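You operate a simulated robot arm through the tools that you are given. There is no shell and no other tool.

The job below is to be done with a simulated two-armed robot. You get a single attempt, and the scene is never put back.

Task
Swap the long roller in the left slot for the racked one.
Fine: slacken the slot screw; old one in the rack; screw tight again on the new one.

The check looks at the end state, three seconds after you hand in, the way a careful person would. Anything else that was tipped, shoved, dropped, spilled or broken makes it a failure.

Robot
Two 7-joint arms with two-finger grippers on one trunk that stands fixed in place. Base frame: the origin is at the foot of the trunk, x ahead of it, y to its left, z up. Lengths are in m, angles in rad, forces in N, time in s.
The left shoulder is at [0.07, 0.139, 1.164], the right one opposite. With the tool pointing down near the work surface each hand reaches from about 0.38 to 0.76 m from the base axis, measured 20 degrees to its own side. Payload 3.43 kg a hand.
The TCP of each hand is the grasp point between the finger pads, 0.03 m short of the fingertips. In the tool frame z runs along the fingers and y along their closing line. The gripper opens to 0.104 m; its body begins 0.057 m behind the TCP.
Orientation is that of the tool frame in the base frame, as a unit quaternion [w, x, y, z]. With the fingers straight down and closing along the base's y, the tool's x points along the base's -x, its y along +y and its z along -z.

Tools
- The arms move only by the tool step_arm. It takes "left_series", "right_series" or both (then of equal length, played together; a hand with none holds still); each is a list of rows, each a list of 7 numbers: the turn, a rotation vector about the base's x, y, z in rad, then the shift along the base's x, y, z in m, then the finger opening in m, from 0 to 0.104. In form: [[wx, wy, wz, dx, dy, dz, fingers], ...]. A call has 1 to 20 rows; each row is the pose to reach, as a shift and turn from the pose commanded when the call began. Each row takes 0.2 s and may step no farther than 0.05 m and 0.15 rad from the row before; otherwise, or with a gripper value out of range, the whole call is refused. Where a pose cannot be reached the arm comes as near as it can. A force on the tool above 40 N (or 10 N above the force at the start of the call, whichever is more), or a blocked arm, ends the call early, and 0.2 s more pass. The fingers move at their own pace (about 0.045 m/s each) and stop on an object; they squeeze with about 30 N. The grip force told is the motor's: it shows also when the fingers shut on nothing. Time passes only in rows, and 0.2 s behind the last, so rows that repeat a pose let the fingers close. The reply holds the time, the measured pose of the TCP, the force on the tool along the base axes, the opening and the grip force, in the units named above and with some noise, with the torque about the TCP (base axes, N m) and any sound that the robot's microphone picked up.
- Cameras (640 x 400 px; columns grow to the right, rows downward): "scene" is now at [0.1217, 0.0345, 1.4042]; the picture's right is [0.52, -0.85, 0.00], its down [-0.56, -0.34, -0.76] and it looks along [0.65, 0.39, -0.65] (base axes); focal length 318 px, centre (320, 200). "left" rides on the left gripper at [0.067, -0.018, -0.09] in its tool frame; the picture's right is [0.25, 0.97, 0.00], its down [-0.73, 0.19, -0.66] and it looks along [-0.64, 0.17, 0.75] (tool axes); focal length 218 px, centre (320, 200). "right" rides on the right gripper at [0.067, 0.018, -0.09] in its tool frame; the picture's right is [-0.25, 0.97, 0.00], its down [-0.73, -0.19, -0.66] and it looks along [-0.64, -0.17, 0.75] (tool axes); focal length 218 px, centre (320, 200). There is no depth. A picture from a camera that has moved, and an enlarged one, comes with that camera's place and axes in the base frame and with its lens. The place of the scene camera against the robot may be out by one fixed shift of up to 0.025 m in any direction.
- capture(camera): a new picture of that camera. The clock stands still meanwhile.
- raise_lower(by): slides the trunk up (or, below 0, down) by that many m; the arms and the scene camera ride with it, the base frame stays. It gives what a move gives, with no picture.
- pan_tilt(pan, tilt): turns the head with the scene camera to pan (to the left, within 1.501 rad either way) and tilt (down, from -0.506 to 1.204), counted from straight ahead of the robot. It gives what a move gives.
- inspect(camera, box): a new picture of the part [left, top, right, bottom] of that camera's present view, enlarged. The clock stands still meanwhile.
- hand_in(): hands the job in; it is judged then, once.

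Nothing tells you positions but the pictures and the camera data. Unless the task says otherwise, let go and move clear before handing in.

The tools are called after "Emit:" by a JSON object that holds its "api" and its "payload". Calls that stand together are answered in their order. step_arm: Moves the arms, as the interface text tells. Its arguments: {"type":"object","properties":{"left_series":{"type":"array","items":{"type":"array","items":{"type":"number"}}},"right_series":{"type":"array","items":{"type":"array","items":{"type":"number"}}}},"required":[]} The other tools are called the same way: raise_lower (by) moves the trunk up or down; pan_tilt (pan, tilt) turns the head that bears the scene camera; capture (camera) takes a picture; inspect (camera, box) takes an enlarged picture of a part of a camera's view; hand_in () hands the job in.

At the start:

```text
t: 0.0
left_eef_pos: [0.2985, 0.4567, 1.1621]
left_tool_rot: [0.0, 0.0, 1.0, 0.0]
left_contact_force: [-0.6, 0.2, 0.3]
left_moment: [0.02, 0.04, 0.0]
left_finger_gap: 0.1039
left_gripper_force: 0.0
right_eef_pos: [0.4437, 0.0359, 1.1687]
right_tool_rot: [0.0, 0.0, 1.0, 0.001]
right_contact_force: [-0.3, 0.3, 0.3]
right_moment: [-0.03, 0.01, 0.01]
right_finger_gap: 0.1042
right_gripper_force: 0.1
trunk travel left (down, up): [-0.659, 0.281]
head pan, tilt (commanded): [0.545, 0.707]
```

scene: 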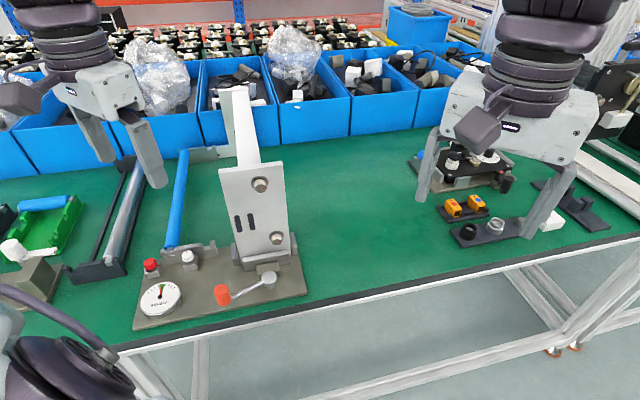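
right: 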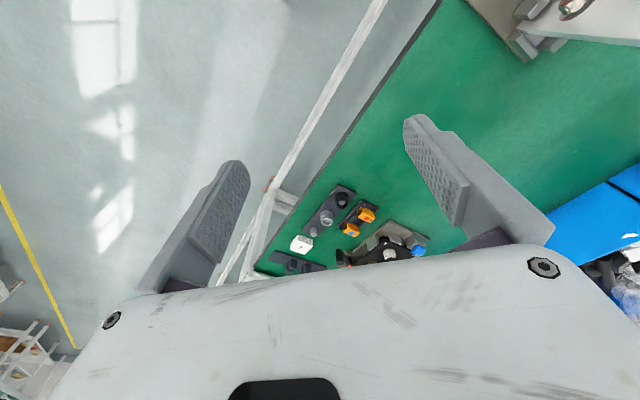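
left: 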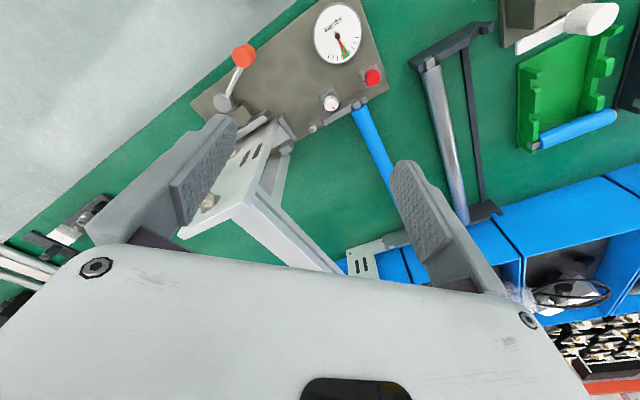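

I see a fixture with a blue long roller on its left side, a dark rack holding a grey roller to the left of it, and a base with gauge, buttons and an orange-knobbed lever. I'll look closer before moving anything.

Emit:
{"api": "inspect", "payload": {"camera": "scene", "box": [100, 130, 320, 340]}}

Emit:
{"api": "inspect", "payload": {"camera": "scene", "box": [0, 130, 220, 300]}}

Emit:
{"api": "inspect", "payload": {"camera": "left", "box": [180, 0, 520, 280]}}

```text
1.90 times, centred on (210, 235) of scene
camera zoom: at [0.1217, 0.0345, 1.4042], right [0.52, -0.85, 0.0], down [-0.56, -0.34, -0.76], along [0.65, 0.39, -0.65], focal length 606 px, centre (530, 133)
```

zoom: 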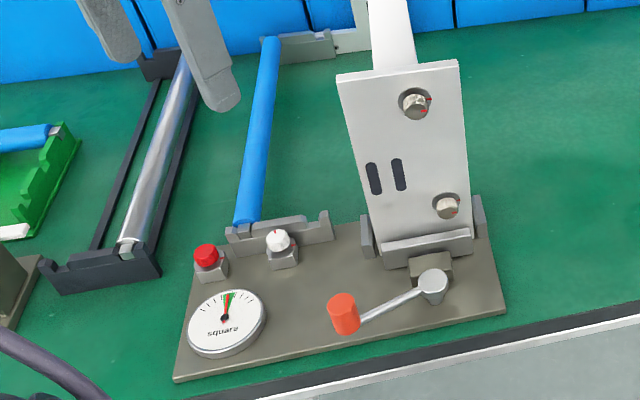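

```text
2.35 times, centred on (110, 215) of scene
camera zoom: at [0.1217, 0.0345, 1.4042], right [0.52, -0.85, 0.0], down [-0.56, -0.34, -0.76], along [0.65, 0.39, -0.65], focal length 749 px, centre (814, 165)
```

zoom: 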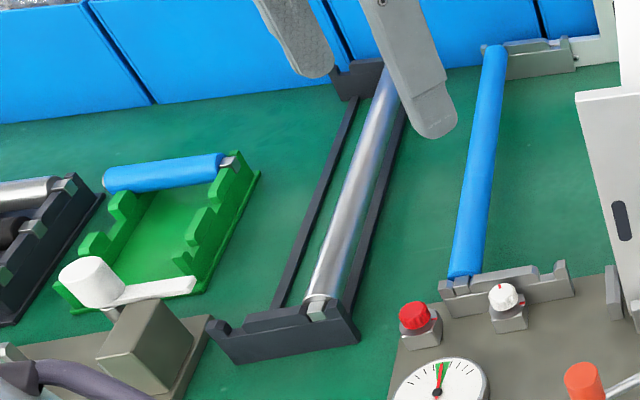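

```text
1.43 times, centred on (350, 140) of left
camera zoom: at [0.2319, 0.4403, 1.2499], right [-0.25, 0.97, 0.0], down [0.73, 0.19, 0.66], along [0.64, 0.17, -0.75], focal length 312 px, centre (277, 286)
```

zoom: 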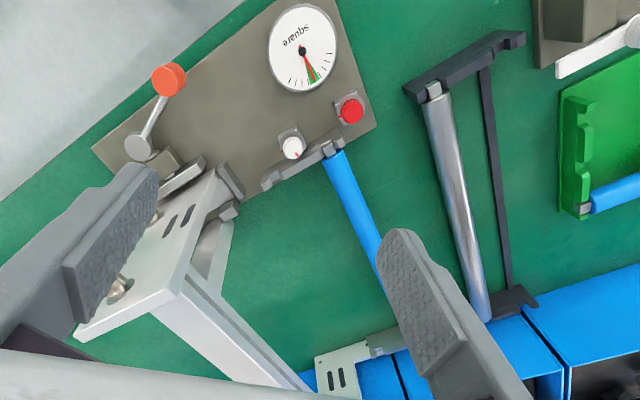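

The white and red knobs beside the front bracket need a closer look, as does the bracket itself. I'll zoom in on them.

Emit:
{"api": "inspect", "payload": {"camera": "scene", "box": [130, 230, 220, 290]}}

Emit:
{"api": "inspect", "payload": {"camera": "scene", "box": [160, 130, 260, 190]}}

Emit:
{"api": "inspect", "payload": {"camera": "scene", "box": [210, 160, 310, 310]}}

Emit:
{"api": "inspect", "payload": {"camera": "left", "box": [300, 60, 400, 130]}}

Emit:
{"api": "inspect", "payload": {"camera": "left", "box": [400, 10, 520, 240]}}

```text
6.67 times, centred on (175, 260) of scene
camera zoom: at [0.1217, 0.0345, 1.4042], right [0.52, -0.85, 0.0], down [-0.56, -0.34, -0.76], along [0.65, 0.39, -0.65], focal length 2122 px, centre (1287, -200)
```

zoom: 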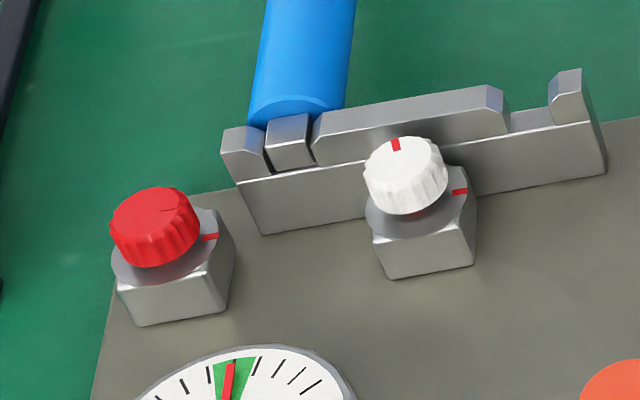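

```text
6.40 times, centred on (210, 160) of scene
camera zoom: at [0.1217, 0.0345, 1.4042], right [0.52, -0.85, 0.0], down [-0.56, -0.34, -0.76], along [0.65, 0.39, -0.65], focal length 2038 px, centre (1024, 456)
```

zoom: 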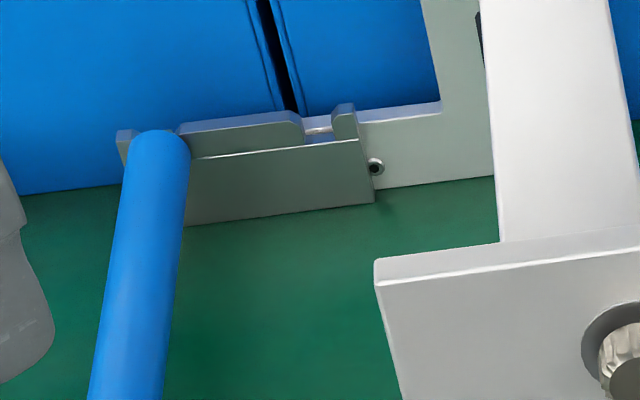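

```text
2.67 times, centred on (260, 235) of scene
camera zoom: at [0.1217, 0.0345, 1.4042], right [0.52, -0.85, 0.0], down [-0.56, -0.34, -0.76], along [0.65, 0.39, -0.65], focal length 849 px, centre (480, 107)
```

zoom: 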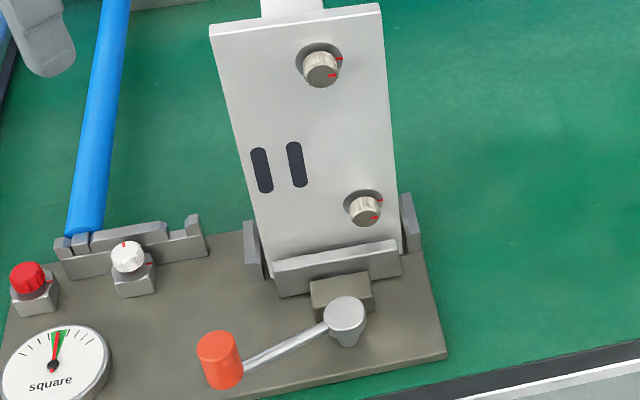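

```text
5.71 times, centred on (350, 95) of left
camera zoom: at [0.2319, 0.4403, 1.2499], right [-0.25, 0.97, 0.0], down [0.73, 0.19, 0.66], along [0.64, 0.17, -0.75], focal length 1247 px, centre (149, 800)
```

zoom: 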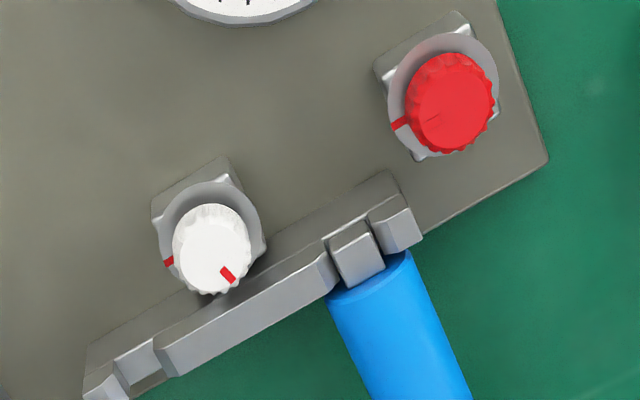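

```text
1.74 times, centred on (460, 125) of left
camera zoom: at [0.2319, 0.4403, 1.2499], right [-0.25, 0.97, 0.0], down [0.73, 0.19, 0.66], along [0.64, 0.17, -0.75], focal length 380 px, centre (76, 330)
```

zoom: 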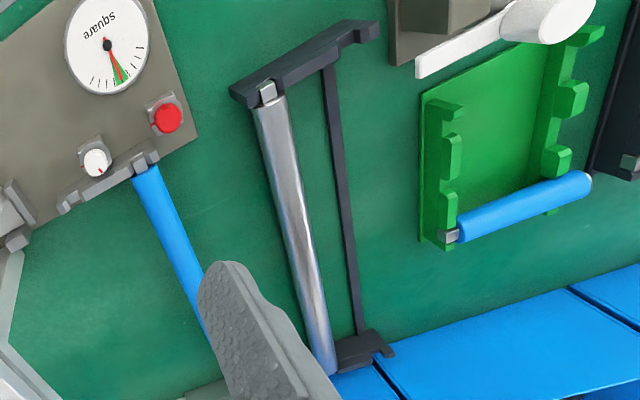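

The red knob looks like the screw for the left slot: its mark is lined up with its plate tick. The white one looks like the right, empty slot's screw. The rollers run about 45° outward, so I'll turn the left hand to match and look again from other viewpoints.

Emit:
{"api": "step_arm", "payload": {"left_series": [[0, 0, 0.13, -0.005, 0.01, 0.01, 0.104], [0, 0, 0.26, -0.01, 0.02, 0.02, 0.104], [0, 0, 0.39, -0.015, 0.03, 0.03, 0.104], [0, 0, 0.52, -0.02, 0.04, 0.04, 0.104], [0, 0, 0.65, -0.025, 0.05, 0.05, 0.104], [0, 0, 0.785, -0.03, 0.06, 0.05, 0.104]]}}

Emit:
{"api": "capture", "payload": {"camera": "left"}}

Emit:
{"api": "capture", "payload": {"camera": "scene"}}

```text
t: 1.4
left_eef_pos: [0.269, 0.5189, 1.2111]
left_tool_rot: [0.0, -0.384, 0.923, 0.0]
left_contact_force: [0.0, 0.5, 1.0]
left_moment: [-0.02, 0.0, 0.04]
left_finger_gap: 0.1041
left_gripper_force: 0.1
right_eef_pos: [0.444, 0.0364, 1.1683]
right_tool_rot: [0.0, -0.001, 1.0, 0.0]
right_contact_force: [0.1, 0.6, -0.3]
right_moment: [-0.01, 0.0, -0.02]
right_finger_gap: 0.104
right_gripper_force: 0.0
trunk travel left (down, up): [-0.659, 0.281]
head pan, tilt (commanded): [0.545, 0.707]
```

```text
taken
camera left: at [0.234, 0.4599, 1.2998], right [-0.86, 0.5, 0.0], down [0.38, 0.65, 0.66], along [0.33, 0.57, -0.75], focal length 218 px, centre (320, 200)
```

left: 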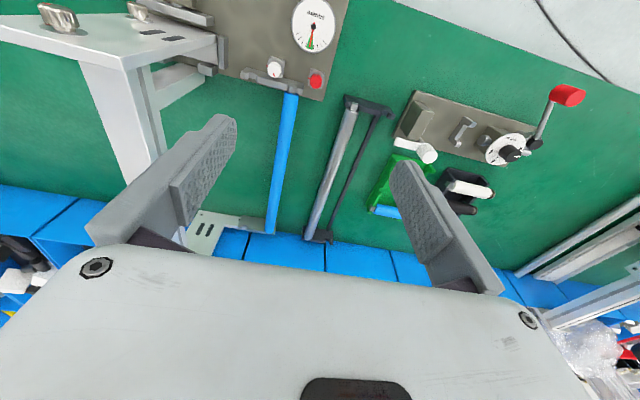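

```text
taken
camera scene: at [0.1215, 0.0352, 1.4042], right [0.52, -0.85, 0.0], down [-0.56, -0.34, -0.76], along [0.65, 0.39, -0.65], focal length 318 px, centre (320, 200)
```

scene: 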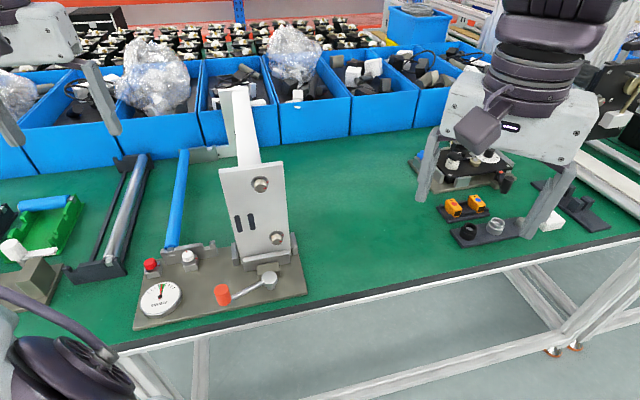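

The whole left side is now visible, including a second device with a red-handled lever that I should avoid. I'll zoom in on the slot, rack and rear brackets.

Emit:
{"api": "inspect", "payload": {"camera": "left", "box": [220, 50, 420, 150]}}

Emit:
{"api": "inspect", "payload": {"camera": "left", "box": [180, 160, 380, 270]}}

Emit:
{"api": "inspect", "payload": {"camera": "left", "box": [270, 40, 340, 110]}}

Emit:
{"api": "inspect", "payload": {"camera": "scene", "box": [60, 130, 260, 290]}}

Emit:
{"api": "inspect", "payload": {"camera": "scene", "box": [130, 250, 190, 320]}}

```text
3.20 times, centred on (320, 100) of left
camera zoom: at [0.234, 0.4599, 1.2998], right [-0.86, 0.5, 0.0], down [0.38, 0.65, 0.66], along [0.33, 0.57, -0.75], focal length 698 px, centre (320, 520)
```

zoom: 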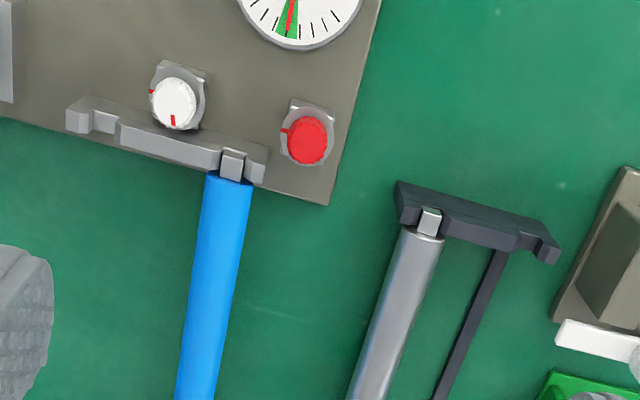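

```text
3.20 times, centred on (280, 215) of left
camera zoom: at [0.234, 0.4599, 1.2998], right [-0.86, 0.5, 0.0], down [0.38, 0.65, 0.66], along [0.33, 0.57, -0.75], focal length 698 px, centre (448, 152)
```

zoom: 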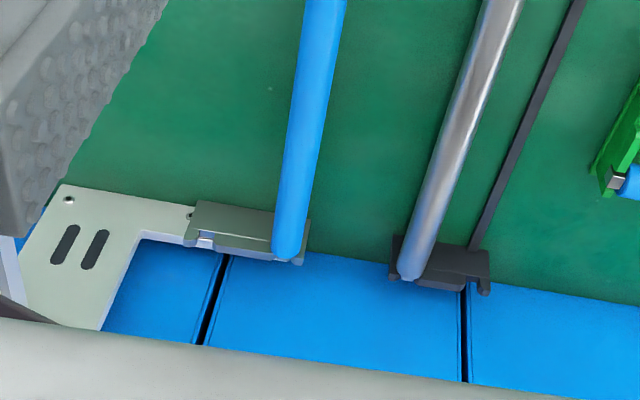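

```text
5.71 times, centred on (305, 75) of left
camera zoom: at [0.234, 0.4599, 1.2998], right [-0.86, 0.5, 0.0], down [0.38, 0.65, 0.66], along [0.33, 0.57, -0.75], focal length 1247 px, centre (406, 914)
```

zoom: 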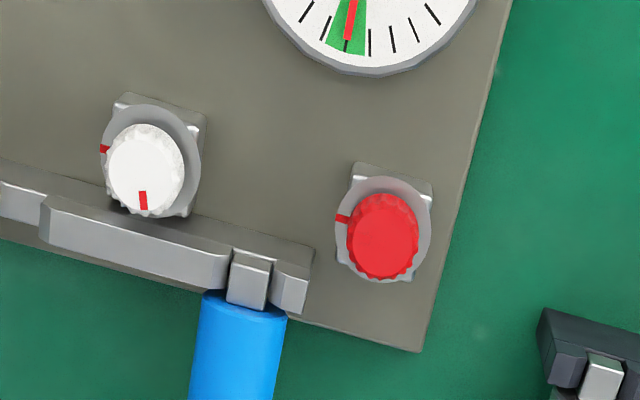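

```text
2.50 times, centred on (160, 210) of scene
camera zoom: at [0.1215, 0.0352, 1.4042], right [0.52, -0.85, 0.0], down [-0.56, -0.34, -0.76], along [0.65, 0.39, -0.65], focal length 796 px, centre (720, 175)
```

zoom: 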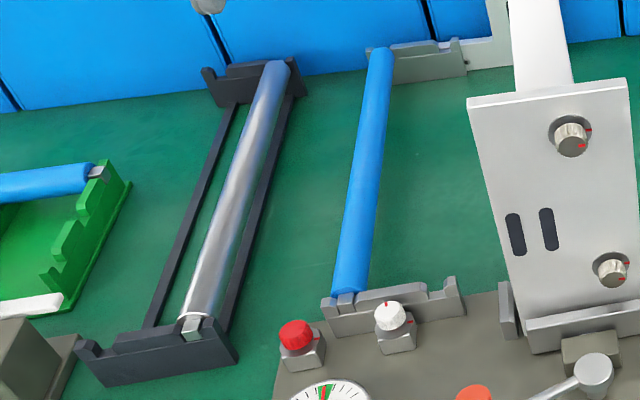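

```text
5.71 times, centred on (160, 285) of scene
camera zoom: at [0.1215, 0.0352, 1.4042], right [0.52, -0.85, 0.0], down [-0.56, -0.34, -0.76], along [0.65, 0.39, -0.65], focal length 1819 px, centre (1234, -286)
```

zoom: 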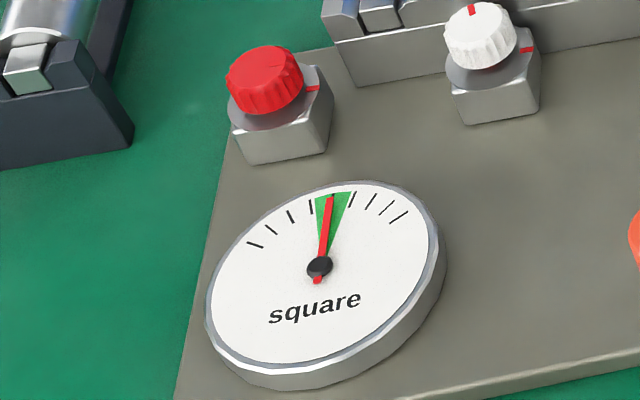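

Knob spacing matches the slot spacing (about 0.073 m). That supports red serving the left slot and white serving the right one. I'll zoom right in on both knobs and on the brackets.

Emit:
{"api": "inspect", "payload": {"camera": "scene", "box": [140, 252, 164, 276]}}

Emit:
{"api": "inspect", "payload": {"camera": "left", "box": [305, 68, 330, 93]}}

Emit:
{"api": "inspect", "payload": {"camera": "scene", "box": [160, 235, 220, 275]}}

Emit:
{"api": "inspect", "payload": {"camera": "scene", "box": [60, 240, 140, 290]}}

Emit:
{"api": "inspect", "payload": {"camera": "scene", "box": [100, 140, 160, 180]}}

```text
16.00 times, centred on (152, 264) of scene
camera zoom: at [0.1215, 0.0352, 1.4042], right [0.52, -0.85, 0.0], down [-0.56, -0.34, -0.76], along [0.65, 0.39, -0.65], focal length 5094 px, centre (3008, -824)
```

zoom: 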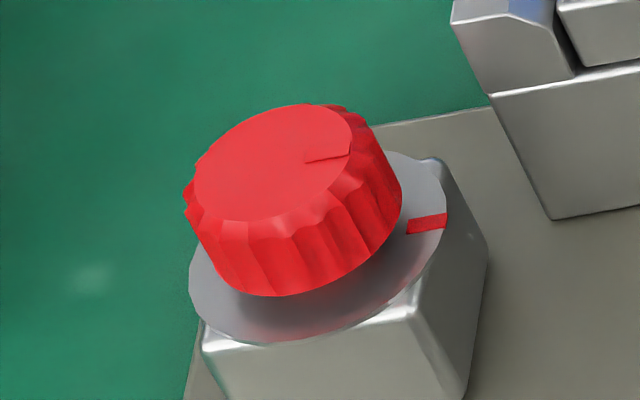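

```text
16.00 times, centred on (318, 80) of left
camera zoom: at [0.234, 0.4599, 1.2998], right [-0.86, 0.5, 0.0], down [0.38, 0.65, 0.66], along [0.33, 0.57, -0.75], focal length 3492 px, centre (360, 2112)
```

zoom: 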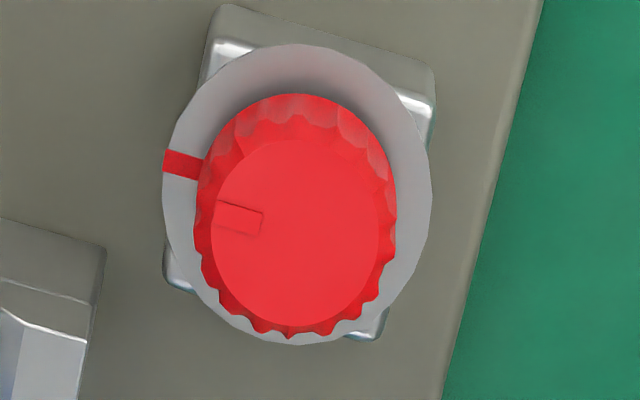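

```text
10.00 times, centred on (190, 255) of scene
camera zoom: at [0.1215, 0.0352, 1.4042], right [0.52, -0.85, 0.0], down [-0.56, -0.34, -0.76], along [0.65, 0.39, -0.65], focal length 3184 px, centre (1620, -350)
```

zoom: 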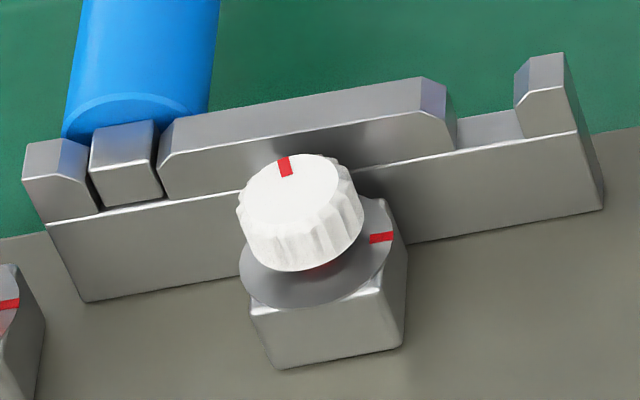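

```text
8.00 times, centred on (100, 265) of scene
camera zoom: at [0.1215, 0.0352, 1.4042], right [0.52, -0.85, 0.0], down [-0.56, -0.34, -0.76], along [0.65, 0.39, -0.65], focal length 2547 px, centre (2080, -320)
```

zoom: 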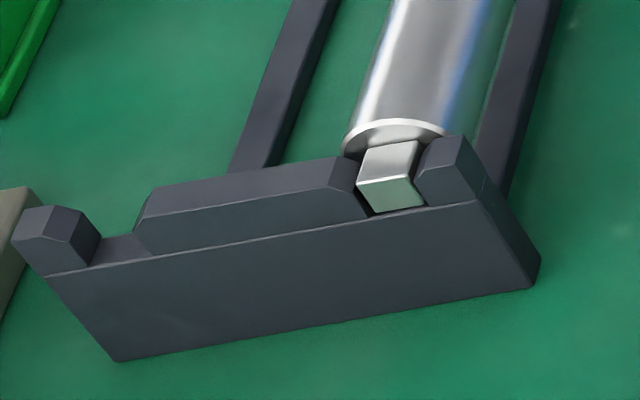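

```text
10.00 times, centred on (130, 160) of scene
camera zoom: at [0.1215, 0.0352, 1.4042], right [0.52, -0.85, 0.0], down [-0.56, -0.34, -0.76], along [0.65, 0.39, -0.65], focal length 3184 px, centre (2220, 600)
```

zoom: 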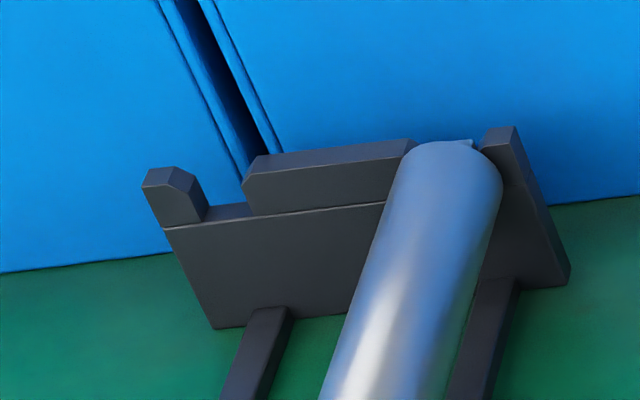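

The red knob's mark lines up with its tick (tight), and the white one sits 90° counter-clockwise of its tick (slack, empty right slot). So red is the left slot's screw. I need better depth, so I'll take lower views with the left hand and a side view with the right hand.

Emit:
{"api": "step_arm", "payload": {"left_series": [[0, 0, 0, -0.012, -0.02, -0.032, 0.104], [0, 0, 0, -0.024, -0.04, -0.064, 0.104], [0, 0, 0, -0.036, -0.06, -0.096, 0.104], [0, 0, 0, -0.048, -0.08, -0.128, 0.104], [0, 0, 0, -0.06, -0.1, -0.16, 0.104], [0, 0, 0, -0.069, -0.119, -0.191, 0.104]], "right_series": [[0, 0, 0.13, -0.015, -0.005, 0, 0.104], [0, 0, 0.26, -0.03, -0.01, 0, 0.104], [0, 0, 0.39, -0.045, -0.015, 0, 0.104], [0, 0, 0.52, -0.06, -0.02, 0, 0.104], [0, 0, 0.65, -0.075, -0.025, 0, 0.104], [0, 0, 0.785, -0.09, -0.03, 0, 0.104]]}}

Emit:
{"api": "capture", "payload": {"camera": "left"}}

Emit:
{"api": "capture", "payload": {"camera": "right"}}

```text
t: 2.8
left_eef_pos: [0.2083, 0.435, 1.0232]
left_tool_rot: [-0.002, -0.382, 0.924, -0.002]
left_contact_force: [1.2, 1.5, -0.6]
left_moment: [-0.04, 0.0, -0.02]
left_finger_gap: 0.1038
left_gripper_force: 0.1
left hand out of reach, approached as far as the arm can: row 5, 6
right_eef_pos: [0.3544, 0.0088, 1.1671]
right_tool_rot: [-0.002, -0.384, 0.923, 0.0]
right_contact_force: [0.2, 0.6, -0.6]
right_moment: [-0.06, 0.01, -0.03]
right_finger_gap: 0.1039
right_gripper_force: 0.0
trunk travel left (down, up): [-0.659, 0.281]
head pan, tilt (commanded): [0.545, 0.707]
```

```text
taken
camera left: at [0.1737, 0.3763, 1.1111], right [-0.86, 0.51, 0.0], down [0.38, 0.65, 0.65], along [0.33, 0.56, -0.76], focal length 218 px, centre (320, 200)
```

left: 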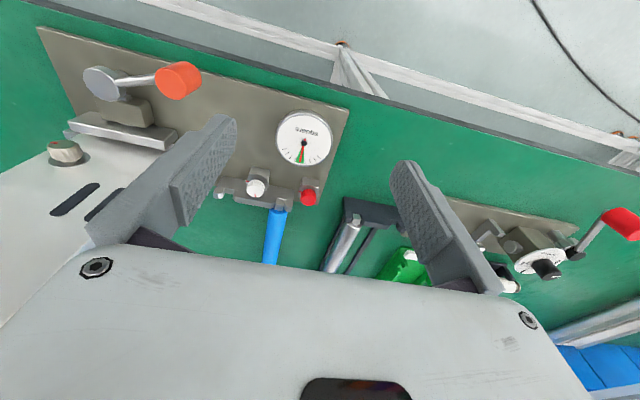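

```text
taken
camera right: at [0.2954, -0.0272, 1.2575], right [-0.51, 0.86, 0.0], down [0.65, 0.38, 0.65], along [0.56, 0.33, -0.76], focal length 218 px, centre (320, 200)
```

right: 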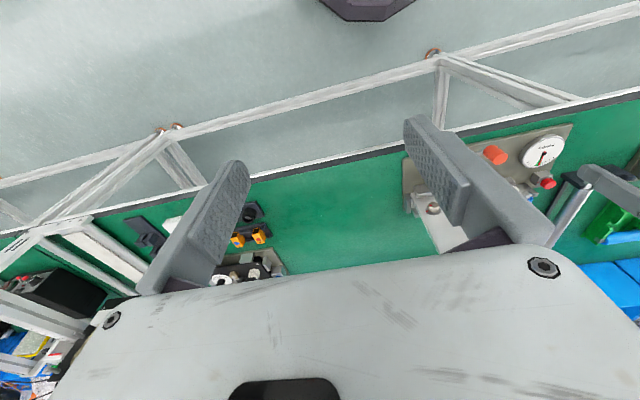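

Both hands now have views of the knobs from different sides. I'll zoom in to triangulate heights.

Emit:
{"api": "inspect", "payload": {"camera": "left", "box": [210, 150, 350, 240]}}

Emit:
{"api": "inspect", "payload": {"camera": "right", "box": [480, 130, 600, 210]}}

Emit:
{"api": "inspect", "payload": {"camera": "left", "box": [300, 180, 440, 280]}}

```text
4.44 times, centred on (280, 195) of left
camera zoom: at [0.1737, 0.3763, 1.1111], right [-0.86, 0.51, 0.0], down [0.38, 0.65, 0.65], along [0.33, 0.56, -0.76], focal length 970 px, centre (498, 222)
```

zoom: 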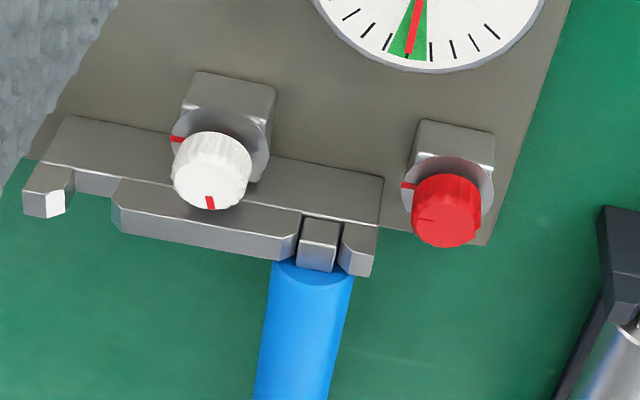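

```text
5.00 times, centred on (540, 170) of right
camera zoom: at [0.2954, -0.0272, 1.2575], right [-0.51, 0.86, 0.0], down [0.65, 0.38, 0.65], along [0.56, 0.33, -0.76], focal length 1091 px, centre (-780, 350)
```

zoom: 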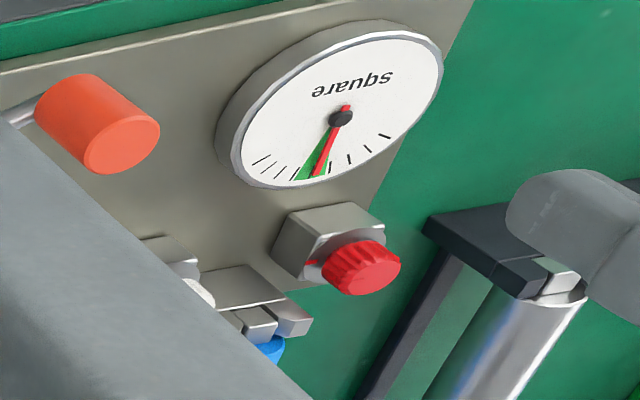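

```text
4.00 times, centred on (370, 230) of left
camera zoom: at [0.1737, 0.3763, 1.1111], right [-0.86, 0.51, 0.0], down [0.38, 0.65, 0.65], along [0.33, 0.56, -0.76], focal length 873 px, centre (120, 80)
```

zoom: 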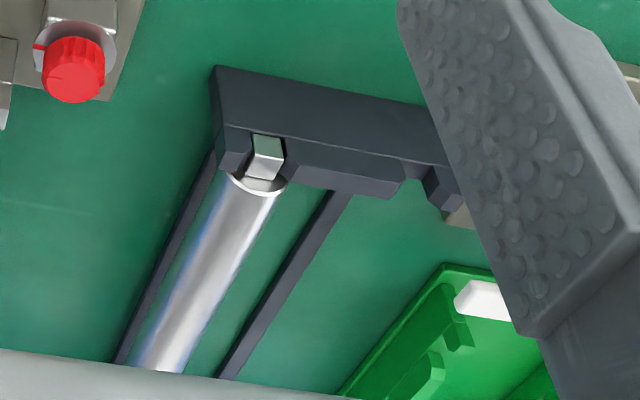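

Triangulated: red knob top is near (0.288, 0.541, 0.882), white knob near (0.339, 0.490, 0.885). The blue roller runs from (0.33, 0.53) to (0.61, 0.82) and the table is at about z 0.84. I'll bring the left hand over the red knob, turned so the fingers clear the bracket, and check the centring.

Emit:
{"api": "step_arm", "payload": {"left_series": [[0, 0, -0.13, 0.01, 0.015, 0.01, 0.08], [0, 0, -0.26, 0.02, 0.03, 0.02, 0.06], [0, 0, -0.39, 0.03, 0.045, 0.03, 0.05], [0, 0, -0.52, 0.04, 0.06, 0.03, 0.05], [0, 0, -0.65, 0.05, 0.075, 0.03, 0.05], [0, 0, -0.78, 0.06, 0.09, 0.03, 0.05], [0, 0, -0.91, 0.07, 0.11, 0.03, 0.05], [0, 0, -1.04, 0.08, 0.125, 0.03, 0.05], [0, 0, -1.17, 0.0885, 0.135, 0.03, 0.05], [0, 0, -1.225, 0.0885, 0.143, 0.03, 0.05]]}}

Emit:
{"api": "capture", "payload": {"camera": "left"}}

```text
t: 5.0
left_eef_pos: [0.2951, 0.5748, 1.0541]
left_tool_rot: [0.0, 0.218, 0.976, 0.001]
left_contact_force: [0.1, 0.2, -0.6]
left_moment: [0.01, 0.02, 0.03]
left_finger_gap: 0.0499
left_gripper_force: 0.0
right_eef_pos: [0.3521, 0.0064, 1.1676]
right_tool_rot: [0.0, -0.382, 0.924, 0.0]
right_contact_force: [1.0, -0.5, -0.1]
right_moment: [0.02, -0.01, 0.01]
right_finger_gap: 0.1041
right_gripper_force: 0.1
trunk travel left (down, up): [-0.659, 0.281]
head pan, tilt (commanded): [0.545, 0.707]
```

```text
taken
camera left: at [0.2258, 0.588, 1.1423], right [0.18, 0.98, 0.0], down [0.74, -0.14, 0.66], along [0.65, -0.12, -0.75], focal length 218 px, centre (320, 200)
```

left: 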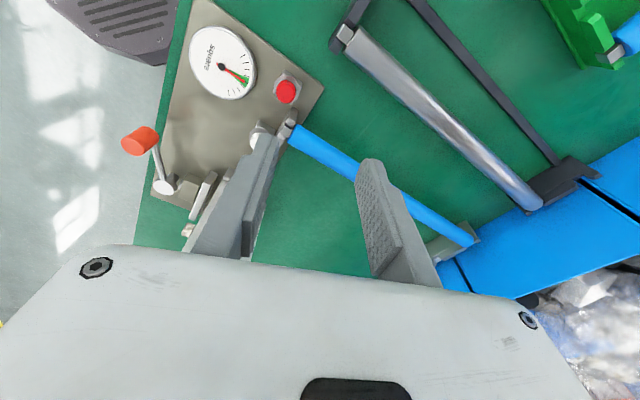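

The red knob sits about 0.037 m toward −y of the hand. I'll zoom for a precise fix.

Emit:
{"api": "inspect", "payload": {"camera": "left", "box": [240, 60, 340, 140]}}

Emit:
{"api": "inspect", "payload": {"camera": "left", "box": [320, 0, 420, 80]}}

Emit:
{"api": "inspect", "payload": {"camera": "left", "box": [400, 150, 640, 270]}}

```text
5.00 times, centred on (290, 100) of left
camera zoom: at [0.2258, 0.588, 1.1423], right [0.18, 0.98, 0.0], down [0.74, -0.14, 0.66], along [0.65, -0.12, -0.75], focal length 1091 px, centre (470, 700)
```

zoom: 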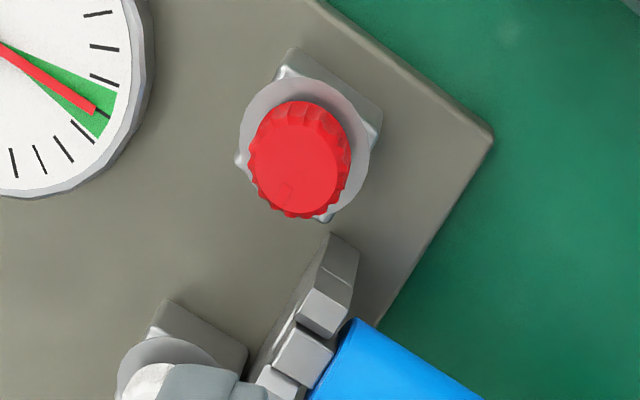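

```text
5.00 times, centred on (370, 40) of left
camera zoom: at [0.2258, 0.588, 1.1423], right [0.18, 0.98, 0.0], down [0.74, -0.14, 0.66], along [0.65, -0.12, -0.75], focal length 1091 px, centre (70, 1000)
```

zoom: 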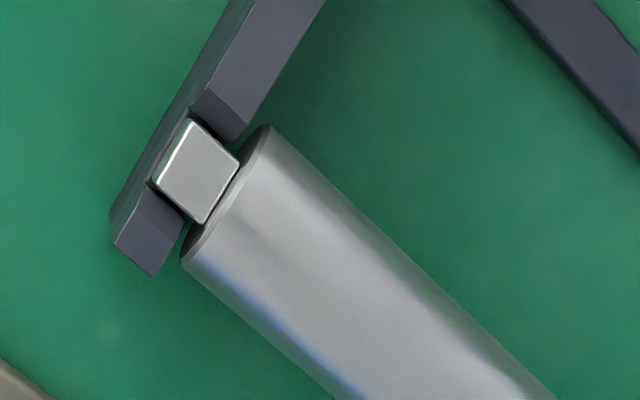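

```text
2.67 times, centred on (520, 210) of left
camera zoom: at [0.2258, 0.588, 1.1423], right [0.18, 0.98, 0.0], down [0.74, -0.14, 0.66], along [0.65, -0.12, -0.75], focal length 582 px, centre (-213, 173)
```

zoom: 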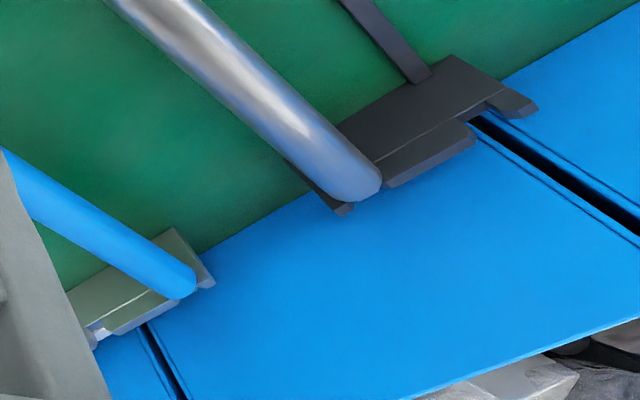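

The red knob is near (0.288, 0.539, 0.884). I'll centre over it and go down to just above the knob, then recheck.

Emit:
{"api": "step_arm", "payload": {"left_series": [[0, 0, 0, -0.003, -0.018, -0.03, 0.05], [0, 0, 0, -0.006, -0.0365, -0.06, 0.05], [0, 0, 0, -0.006, -0.0365, -0.1, 0.05], [0, 0, 0, -0.006, -0.0365, -0.1, 0.05]]}}

Emit:
{"api": "capture", "payload": {"camera": "left"}}

Emit:
{"api": "inspect", "payload": {"camera": "left", "box": [240, 60, 400, 200]}}

Emit:
{"api": "inspect", "payload": {"camera": "scene", "box": [120, 210, 220, 290]}}

```text
t: 6.0
left_eef_pos: [0.2881, 0.5396, 0.956]
left_tool_rot: [0.0, 0.218, 0.976, -0.001]
left_contact_force: [-1.0, -0.6, -0.1]
left_moment: [0.03, -0.01, 0.01]
left_finger_gap: 0.05
left_gripper_force: 0.1
right_eef_pos: [0.3521, 0.0053, 1.1685]
right_tool_rot: [0.0, -0.383, 0.924, 0.001]
right_contact_force: [-1.2, -0.5, -0.5]
right_moment: [0.02, -0.02, 0.0]
right_finger_gap: 0.1041
right_gripper_force: 0.1
trunk travel left (down, up): [-0.659, 0.281]
head pan, tilt (commanded): [0.545, 0.707]
```

```text
taken
camera left: at [0.2198, 0.5531, 1.044], right [0.18, 0.98, 0.0], down [0.74, -0.14, 0.66], along [0.65, -0.12, -0.75], focal length 218 px, centre (320, 200)
```

left: 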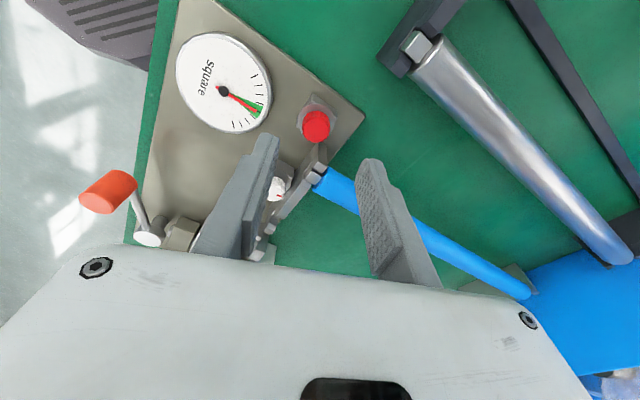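

```text
2.86 times, centred on (320, 130) of left
camera zoom: at [0.2198, 0.5531, 1.044], right [0.18, 0.98, 0.0], down [0.74, -0.14, 0.66], along [0.65, -0.12, -0.75], focal length 624 px, centre (320, 400)
```

zoom: 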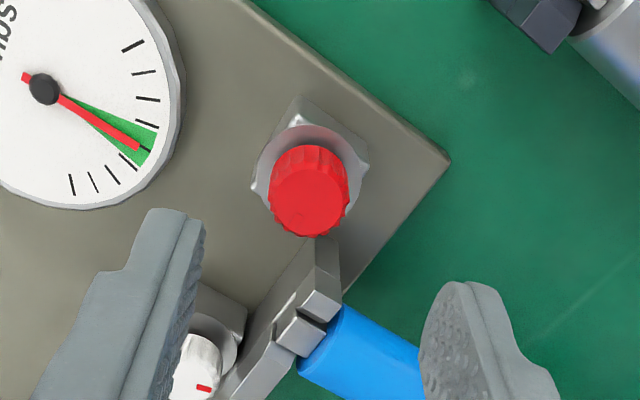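

```text
5.00 times, centred on (170, 250) of scene
camera zoom: at [0.1212, 0.0339, 1.4043], right [0.52, -0.85, 0.0], down [-0.55, -0.34, -0.76], along [0.65, 0.39, -0.65], focal length 1592 px, centre (1070, -50)
```

zoom: 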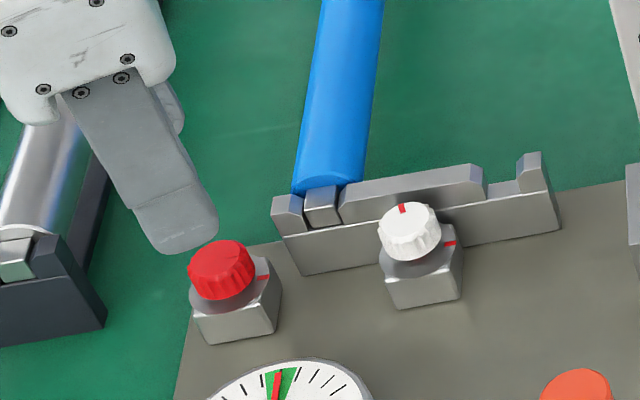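

Knob is about 3 mm toward −y of the hand axis. I'll correct that, lower the fingertips around the knob, then close on it.

Emit:
{"api": "step_arm", "payload": {"left_series": [[0, 0, 0, 0.001, -0.003, -0.02, 0.05], [0, 0, 0, 0.001, -0.003, -0.04, 0.05], [0, 0, 0, 0.001, -0.003, -0.051, 0.05], [0, 0, 0, 0.001, -0.003, -0.051, 0.05]]}}

Emit:
{"api": "inspect", "payload": {"camera": "left", "box": [220, 60, 420, 220]}}

Emit:
{"api": "inspect", "payload": {"camera": "scene", "box": [120, 210, 220, 290]}}

```text
t: 7.0
left_eef_pos: [0.2904, 0.5356, 0.9021]
left_tool_rot: [0.0, 0.218, 0.976, 0.0]
left_contact_force: [0.3, 0.4, 0.9]
left_moment: [-0.01, 0.01, -0.01]
left_finger_gap: 0.0499
left_gripper_force: 0.0
right_eef_pos: [0.3528, 0.0063, 1.1682]
right_tool_rot: [0.001, -0.383, 0.924, 0.001]
right_contact_force: [-0.7, 0.1, -0.1]
right_moment: [0.04, -0.01, 0.0]
right_finger_gap: 0.1039
right_gripper_force: 0.0
trunk travel left (down, up): [-0.659, 0.281]
head pan, tilt (commanded): [0.545, 0.707]
```

```text
2.50 times, centred on (320, 140) of left
camera zoom: at [0.2225, 0.5492, 0.9905], right [0.18, 0.98, 0.0], down [0.74, -0.14, 0.66], along [0.65, -0.12, -0.75], focal length 546 px, centre (320, 350)
```

zoom: 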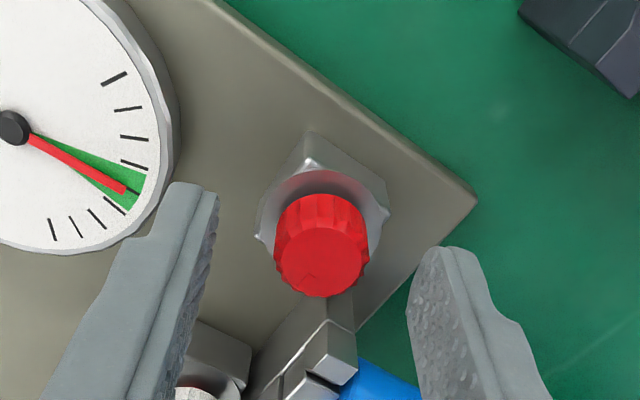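

```text
5.00 times, centred on (170, 250) of scene
camera zoom: at [0.1217, 0.0346, 1.4042], right [0.52, -0.85, 0.0], down [-0.56, -0.34, -0.76], along [0.65, 0.39, -0.65], focal length 1592 px, centre (1070, -50)
```

zoom: 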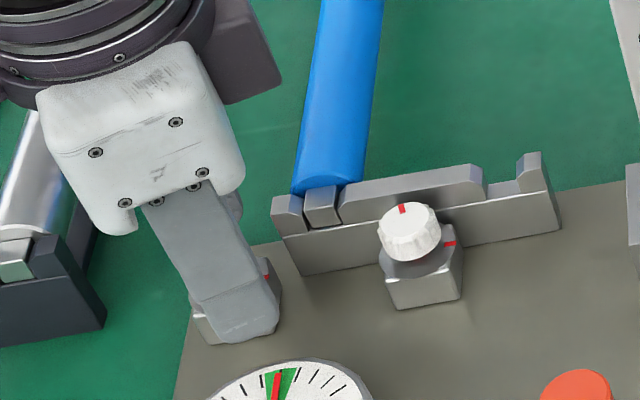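

The knob is centred between the fingers. Closing on it now.

Emit:
{"api": "step_arm", "payload": {"left_series": [[0, 0, 0, 0, 0, 0, 0.03], [0, 0, 0, 0, 0, 0, 0.015], [0, 0, 0, 0, 0, 0, 0.0], [0, 0, 0, 0, 0, 0, 0.0]]}}

Emit:
{"api": "inspect", "payload": {"camera": "left", "box": [220, 60, 420, 220]}}

```text
t: 8.0
left_eef_pos: [0.2904, 0.5352, 0.9022]
left_tool_rot: [0.001, 0.219, 0.976, 0.0]
left_contact_force: [-1.4, -3.5, -3.9]
left_moment: [0.1, -0.12, 0.0]
left_finger_gap: 0.0209
left_gripper_force: 44.9
right_eef_pos: [0.3528, 0.0046, 1.1693]
right_tool_rot: [-0.001, -0.383, 0.924, 0.001]
right_contact_force: [0.0, -0.1, -0.3]
right_moment: [0.0, 0.0, 0.01]
right_finger_gap: 0.104
right_gripper_force: 0.0
trunk travel left (down, up): [-0.659, 0.281]
head pan, tilt (commanded): [0.545, 0.707]
```

```text
2.50 times, centred on (320, 140) of left
camera zoom: at [0.2223, 0.5488, 0.9906], right [0.18, 0.98, 0.0], down [0.74, -0.14, 0.66], along [0.65, -0.12, -0.75], focal length 546 px, centre (320, 350)
```

zoom: 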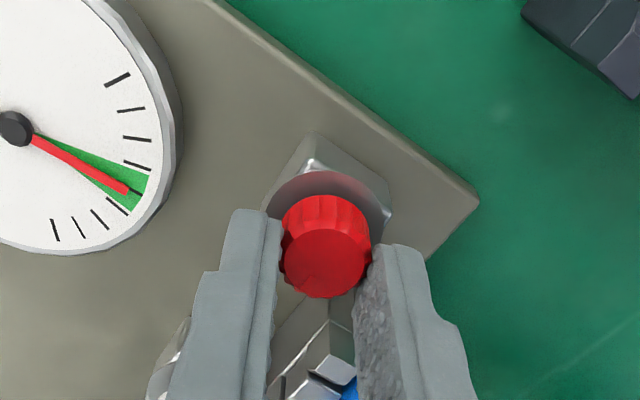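

Gripped at 21 mm, with little side load. I'll turn counter-clockwise by about 17° and watch torque and the gauge.

Emit:
{"api": "step_arm", "payload": {"left_series": [[0, 0, 0.08, 0, 0, 0, 0.0], [0, 0, 0.16, 0, 0, 0, 0.0], [0, 0, 0.24, 0, 0, 0, 0.0], [0, 0, 0.3, 0, 0, 0, 0.0]]}}

Emit:
{"api": "inspect", "payload": {"camera": "left", "box": [180, 60, 420, 240]}}

Emit:
{"api": "inspect", "payload": {"camera": "scene", "box": [120, 210, 220, 310]}}

```text
t: 9.0
left_eef_pos: [0.29, 0.5371, 0.9026]
left_tool_rot: [0.001, 0.068, 0.998, 0.001]
left_contact_force: [4.0, 10.5, 5.4]
left_moment: [0.04, 0.24, -0.04]
left_finger_gap: 0.0206
left_gripper_force: 44.8
right_eef_pos: [0.3526, 0.0059, 1.1687]
right_tool_rot: [0.0, -0.383, 0.924, 0.0]
right_contact_force: [-0.1, 0.4, -0.1]
right_moment: [0.04, 0.01, -0.02]
right_finger_gap: 0.104
right_gripper_force: 0.0
trunk travel left (down, up): [-0.659, 0.281]
head pan, tilt (commanded): [0.545, 0.707]
```

```text
2.22 times, centred on (300, 150) of left
camera zoom: at [0.2217, 0.5286, 0.9904], right [-0.12, 0.99, 0.0], down [0.75, 0.09, 0.66], along [0.65, 0.08, -0.75], focal length 485 px, centre (364, 311)
```

zoom: 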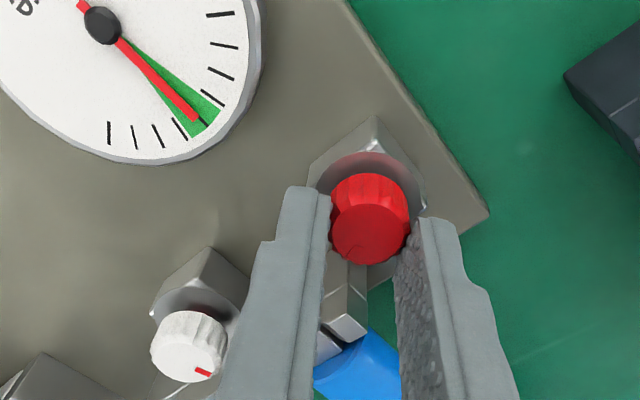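

```text
4.00 times, centred on (170, 260) of scene
camera zoom: at [0.1222, 0.036, 1.4042], right [0.52, -0.85, 0.0], down [-0.56, -0.34, -0.76], along [0.65, 0.39, -0.65], focal length 1274 px, centre (920, -40)
```

zoom: 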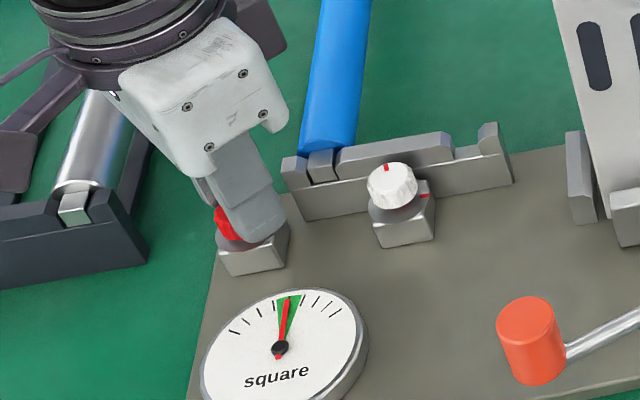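

Torque is small and the side load suggests the knob axis is about 2 mm toward +y. I'll correct for that while continuing the turn, then look.

Emit:
{"api": "step_arm", "payload": {"left_series": [[0, 0, 0.1, 0.0003, 0.001, 0, 0.0], [0, 0, 0.2, 0.0005, 0.002, 0, 0.0], [0, 0, 0.3, 0.0005, 0.002, 0, 0.0], [0, 0, 0.4, 0.0005, 0.002, 0, 0.0], [0, 0, 0.48, 0.0005, 0.002, 0, 0.0]]}}

Emit:
{"api": "inspect", "payload": {"camera": "left", "box": [180, 60, 420, 240]}}

Emit:
{"api": "inspect", "payload": {"camera": "scene", "box": [120, 210, 220, 310]}}

```text
t: 10.2
left_eef_pos: [0.2909, 0.5376, 0.9031]
left_tool_rot: [0.0, -0.171, 0.985, -0.001]
left_contact_force: [4.8, 10.0, 6.1]
left_moment: [-0.08, 0.04, -0.05]
left_finger_gap: 0.0206
left_gripper_force: 44.9
right_eef_pos: [0.3531, 0.0059, 1.1687]
right_tool_rot: [0.0, -0.384, 0.923, -0.001]
right_contact_force: [0.2, 0.3, 0.0]
right_moment: [0.01, 0.01, 0.03]
right_finger_gap: 0.1038
right_gripper_force: 0.1
trunk travel left (down, up): [-0.659, 0.281]
head pan, tilt (commanded): [0.545, 0.707]
```

```text
2.22 times, centred on (300, 150) of left
camera zoom: at [0.2332, 0.4995, 0.9911], right [-0.56, 0.83, 0.0], down [0.62, 0.42, 0.66], along [0.54, 0.37, -0.75], focal length 485 px, centre (364, 311)
```

zoom: 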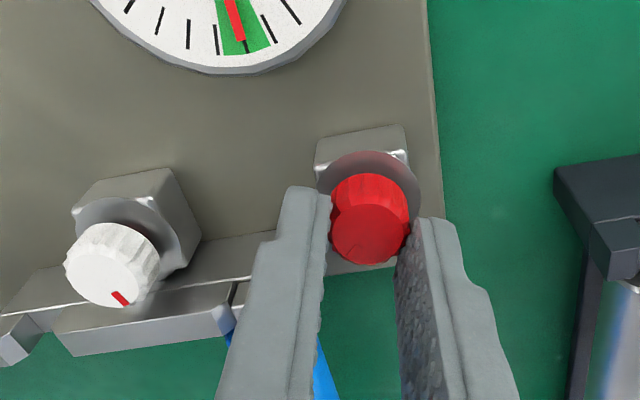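

```text
4.00 times, centred on (170, 260) of scene
camera zoom: at [0.1222, 0.0357, 1.4041], right [0.52, -0.85, 0.0], down [-0.56, -0.34, -0.76], along [0.65, 0.39, -0.65], focal length 1274 px, centre (920, -40)
```

zoom: 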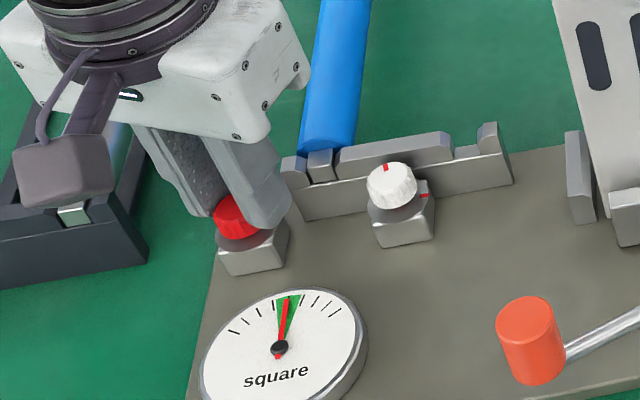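

Emit:
{"api": "inspect", "payload": {"camera": "left", "box": [290, 120, 370, 190]}}

Emit:
{"api": "inspect", "payload": {"camera": "scene", "box": [160, 230, 210, 290]}}

Emit:
{"api": "inspect", "payload": {"camera": "right", "box": [500, 140, 600, 210]}}

```text
5.71 times, centred on (330, 155) of left
camera zoom: at [0.2332, 0.4995, 0.9911], right [-0.56, 0.83, 0.0], down [0.62, 0.42, 0.66], along [0.54, 0.37, -0.75], focal length 1247 px, centre (263, 457)
```

zoom: 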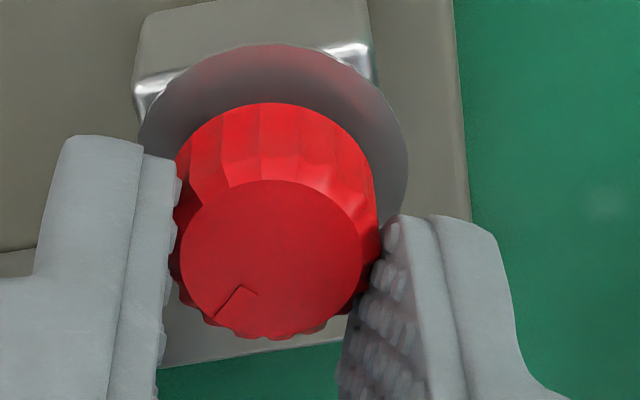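

```text
6.67 times, centred on (185, 260) of scene
camera zoom: at [0.1222, 0.0357, 1.4041], right [0.52, -0.85, 0.0], down [-0.56, -0.34, -0.76], along [0.65, 0.39, -0.65], focal length 2122 px, centre (1220, -200)
```

zoom: 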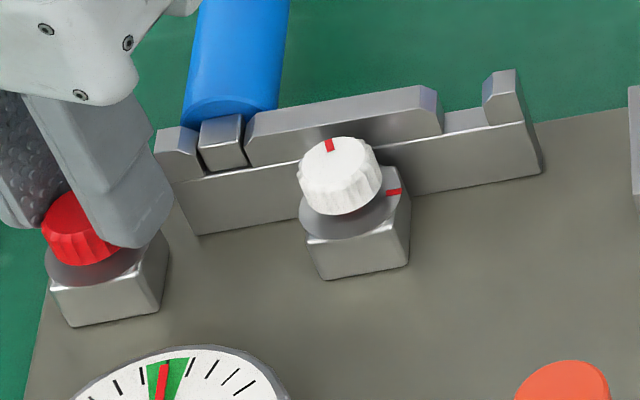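

```text
5.71 times, centred on (550, 175) of right
camera zoom: at [0.2933, -0.0291, 1.2582], right [-0.51, 0.86, 0.0], down [0.65, 0.38, 0.66], along [0.57, 0.33, -0.75], focal length 1247 px, centre (-994, 343)
```

zoom: 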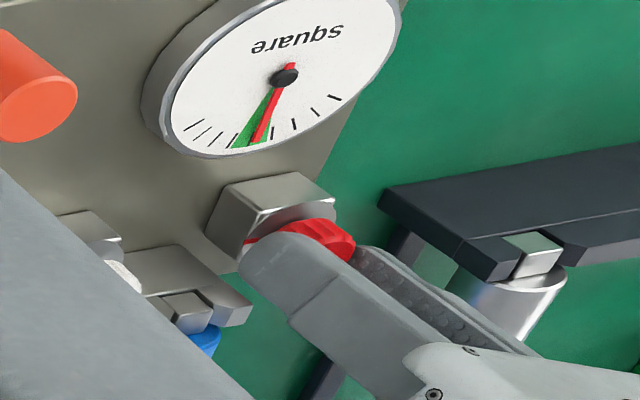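

The knob turned smoothly with the hand, about 45°. I'll open, swing back, regrip and turn the remaining 45°, keeping the fingers clear of the bracket.

Emit:
{"api": "step_arm", "payload": {"left_series": [[0, 0, 0, 0, 0, 0, 0.035], [0, 0, 0, 0, 0, 0, 0.05], [0, 0, -0.12, 0, 0, 0, 0.05], [0, 0, -0.26, 0, 0, 0, 0.05], [0, 0, -0.4, 0, 0, 0, 0.05], [0, 0, -0.54, 0, 0, 0, 0.05], [0, 0, -0.68, 0, 0, 0, 0.05], [0, 0, -0.785, 0, 0, 0, 0.05]]}}

Emit:
{"api": "inspect", "payload": {"camera": "left", "box": [220, 60, 420, 220]}}

```text
t: 12.0
left_eef_pos: [0.2903, 0.5373, 0.9027]
left_tool_rot: [0.0, 0.222, 0.975, 0.001]
left_contact_force: [0.1, 0.1, 0.7]
left_moment: [-0.02, -0.01, -0.01]
left_finger_gap: 0.0502
left_gripper_force: 0.1
right_eef_pos: [0.3533, 0.0051, 1.1684]
right_tool_rot: [0.0, -0.383, 0.924, 0.001]
right_contact_force: [-0.1, -0.2, -0.6]
right_moment: [0.01, 0.01, -0.03]
right_finger_gap: 0.104
right_gripper_force: 0.0
trunk travel left (down, up): [-0.659, 0.281]
head pan, tilt (commanded): [0.545, 0.707]
```

```text
2.50 times, centred on (320, 140) of left
camera zoom: at [0.2214, 0.5505, 0.9917], right [0.19, 0.98, 0.0], down [0.74, -0.14, 0.66], along [0.65, -0.12, -0.75], focal length 546 px, centre (320, 350)
```

zoom: 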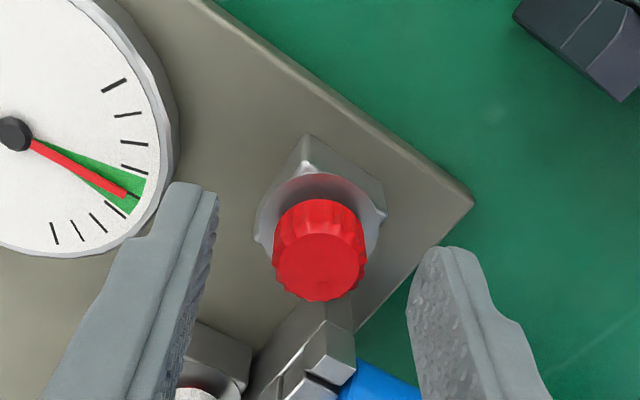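

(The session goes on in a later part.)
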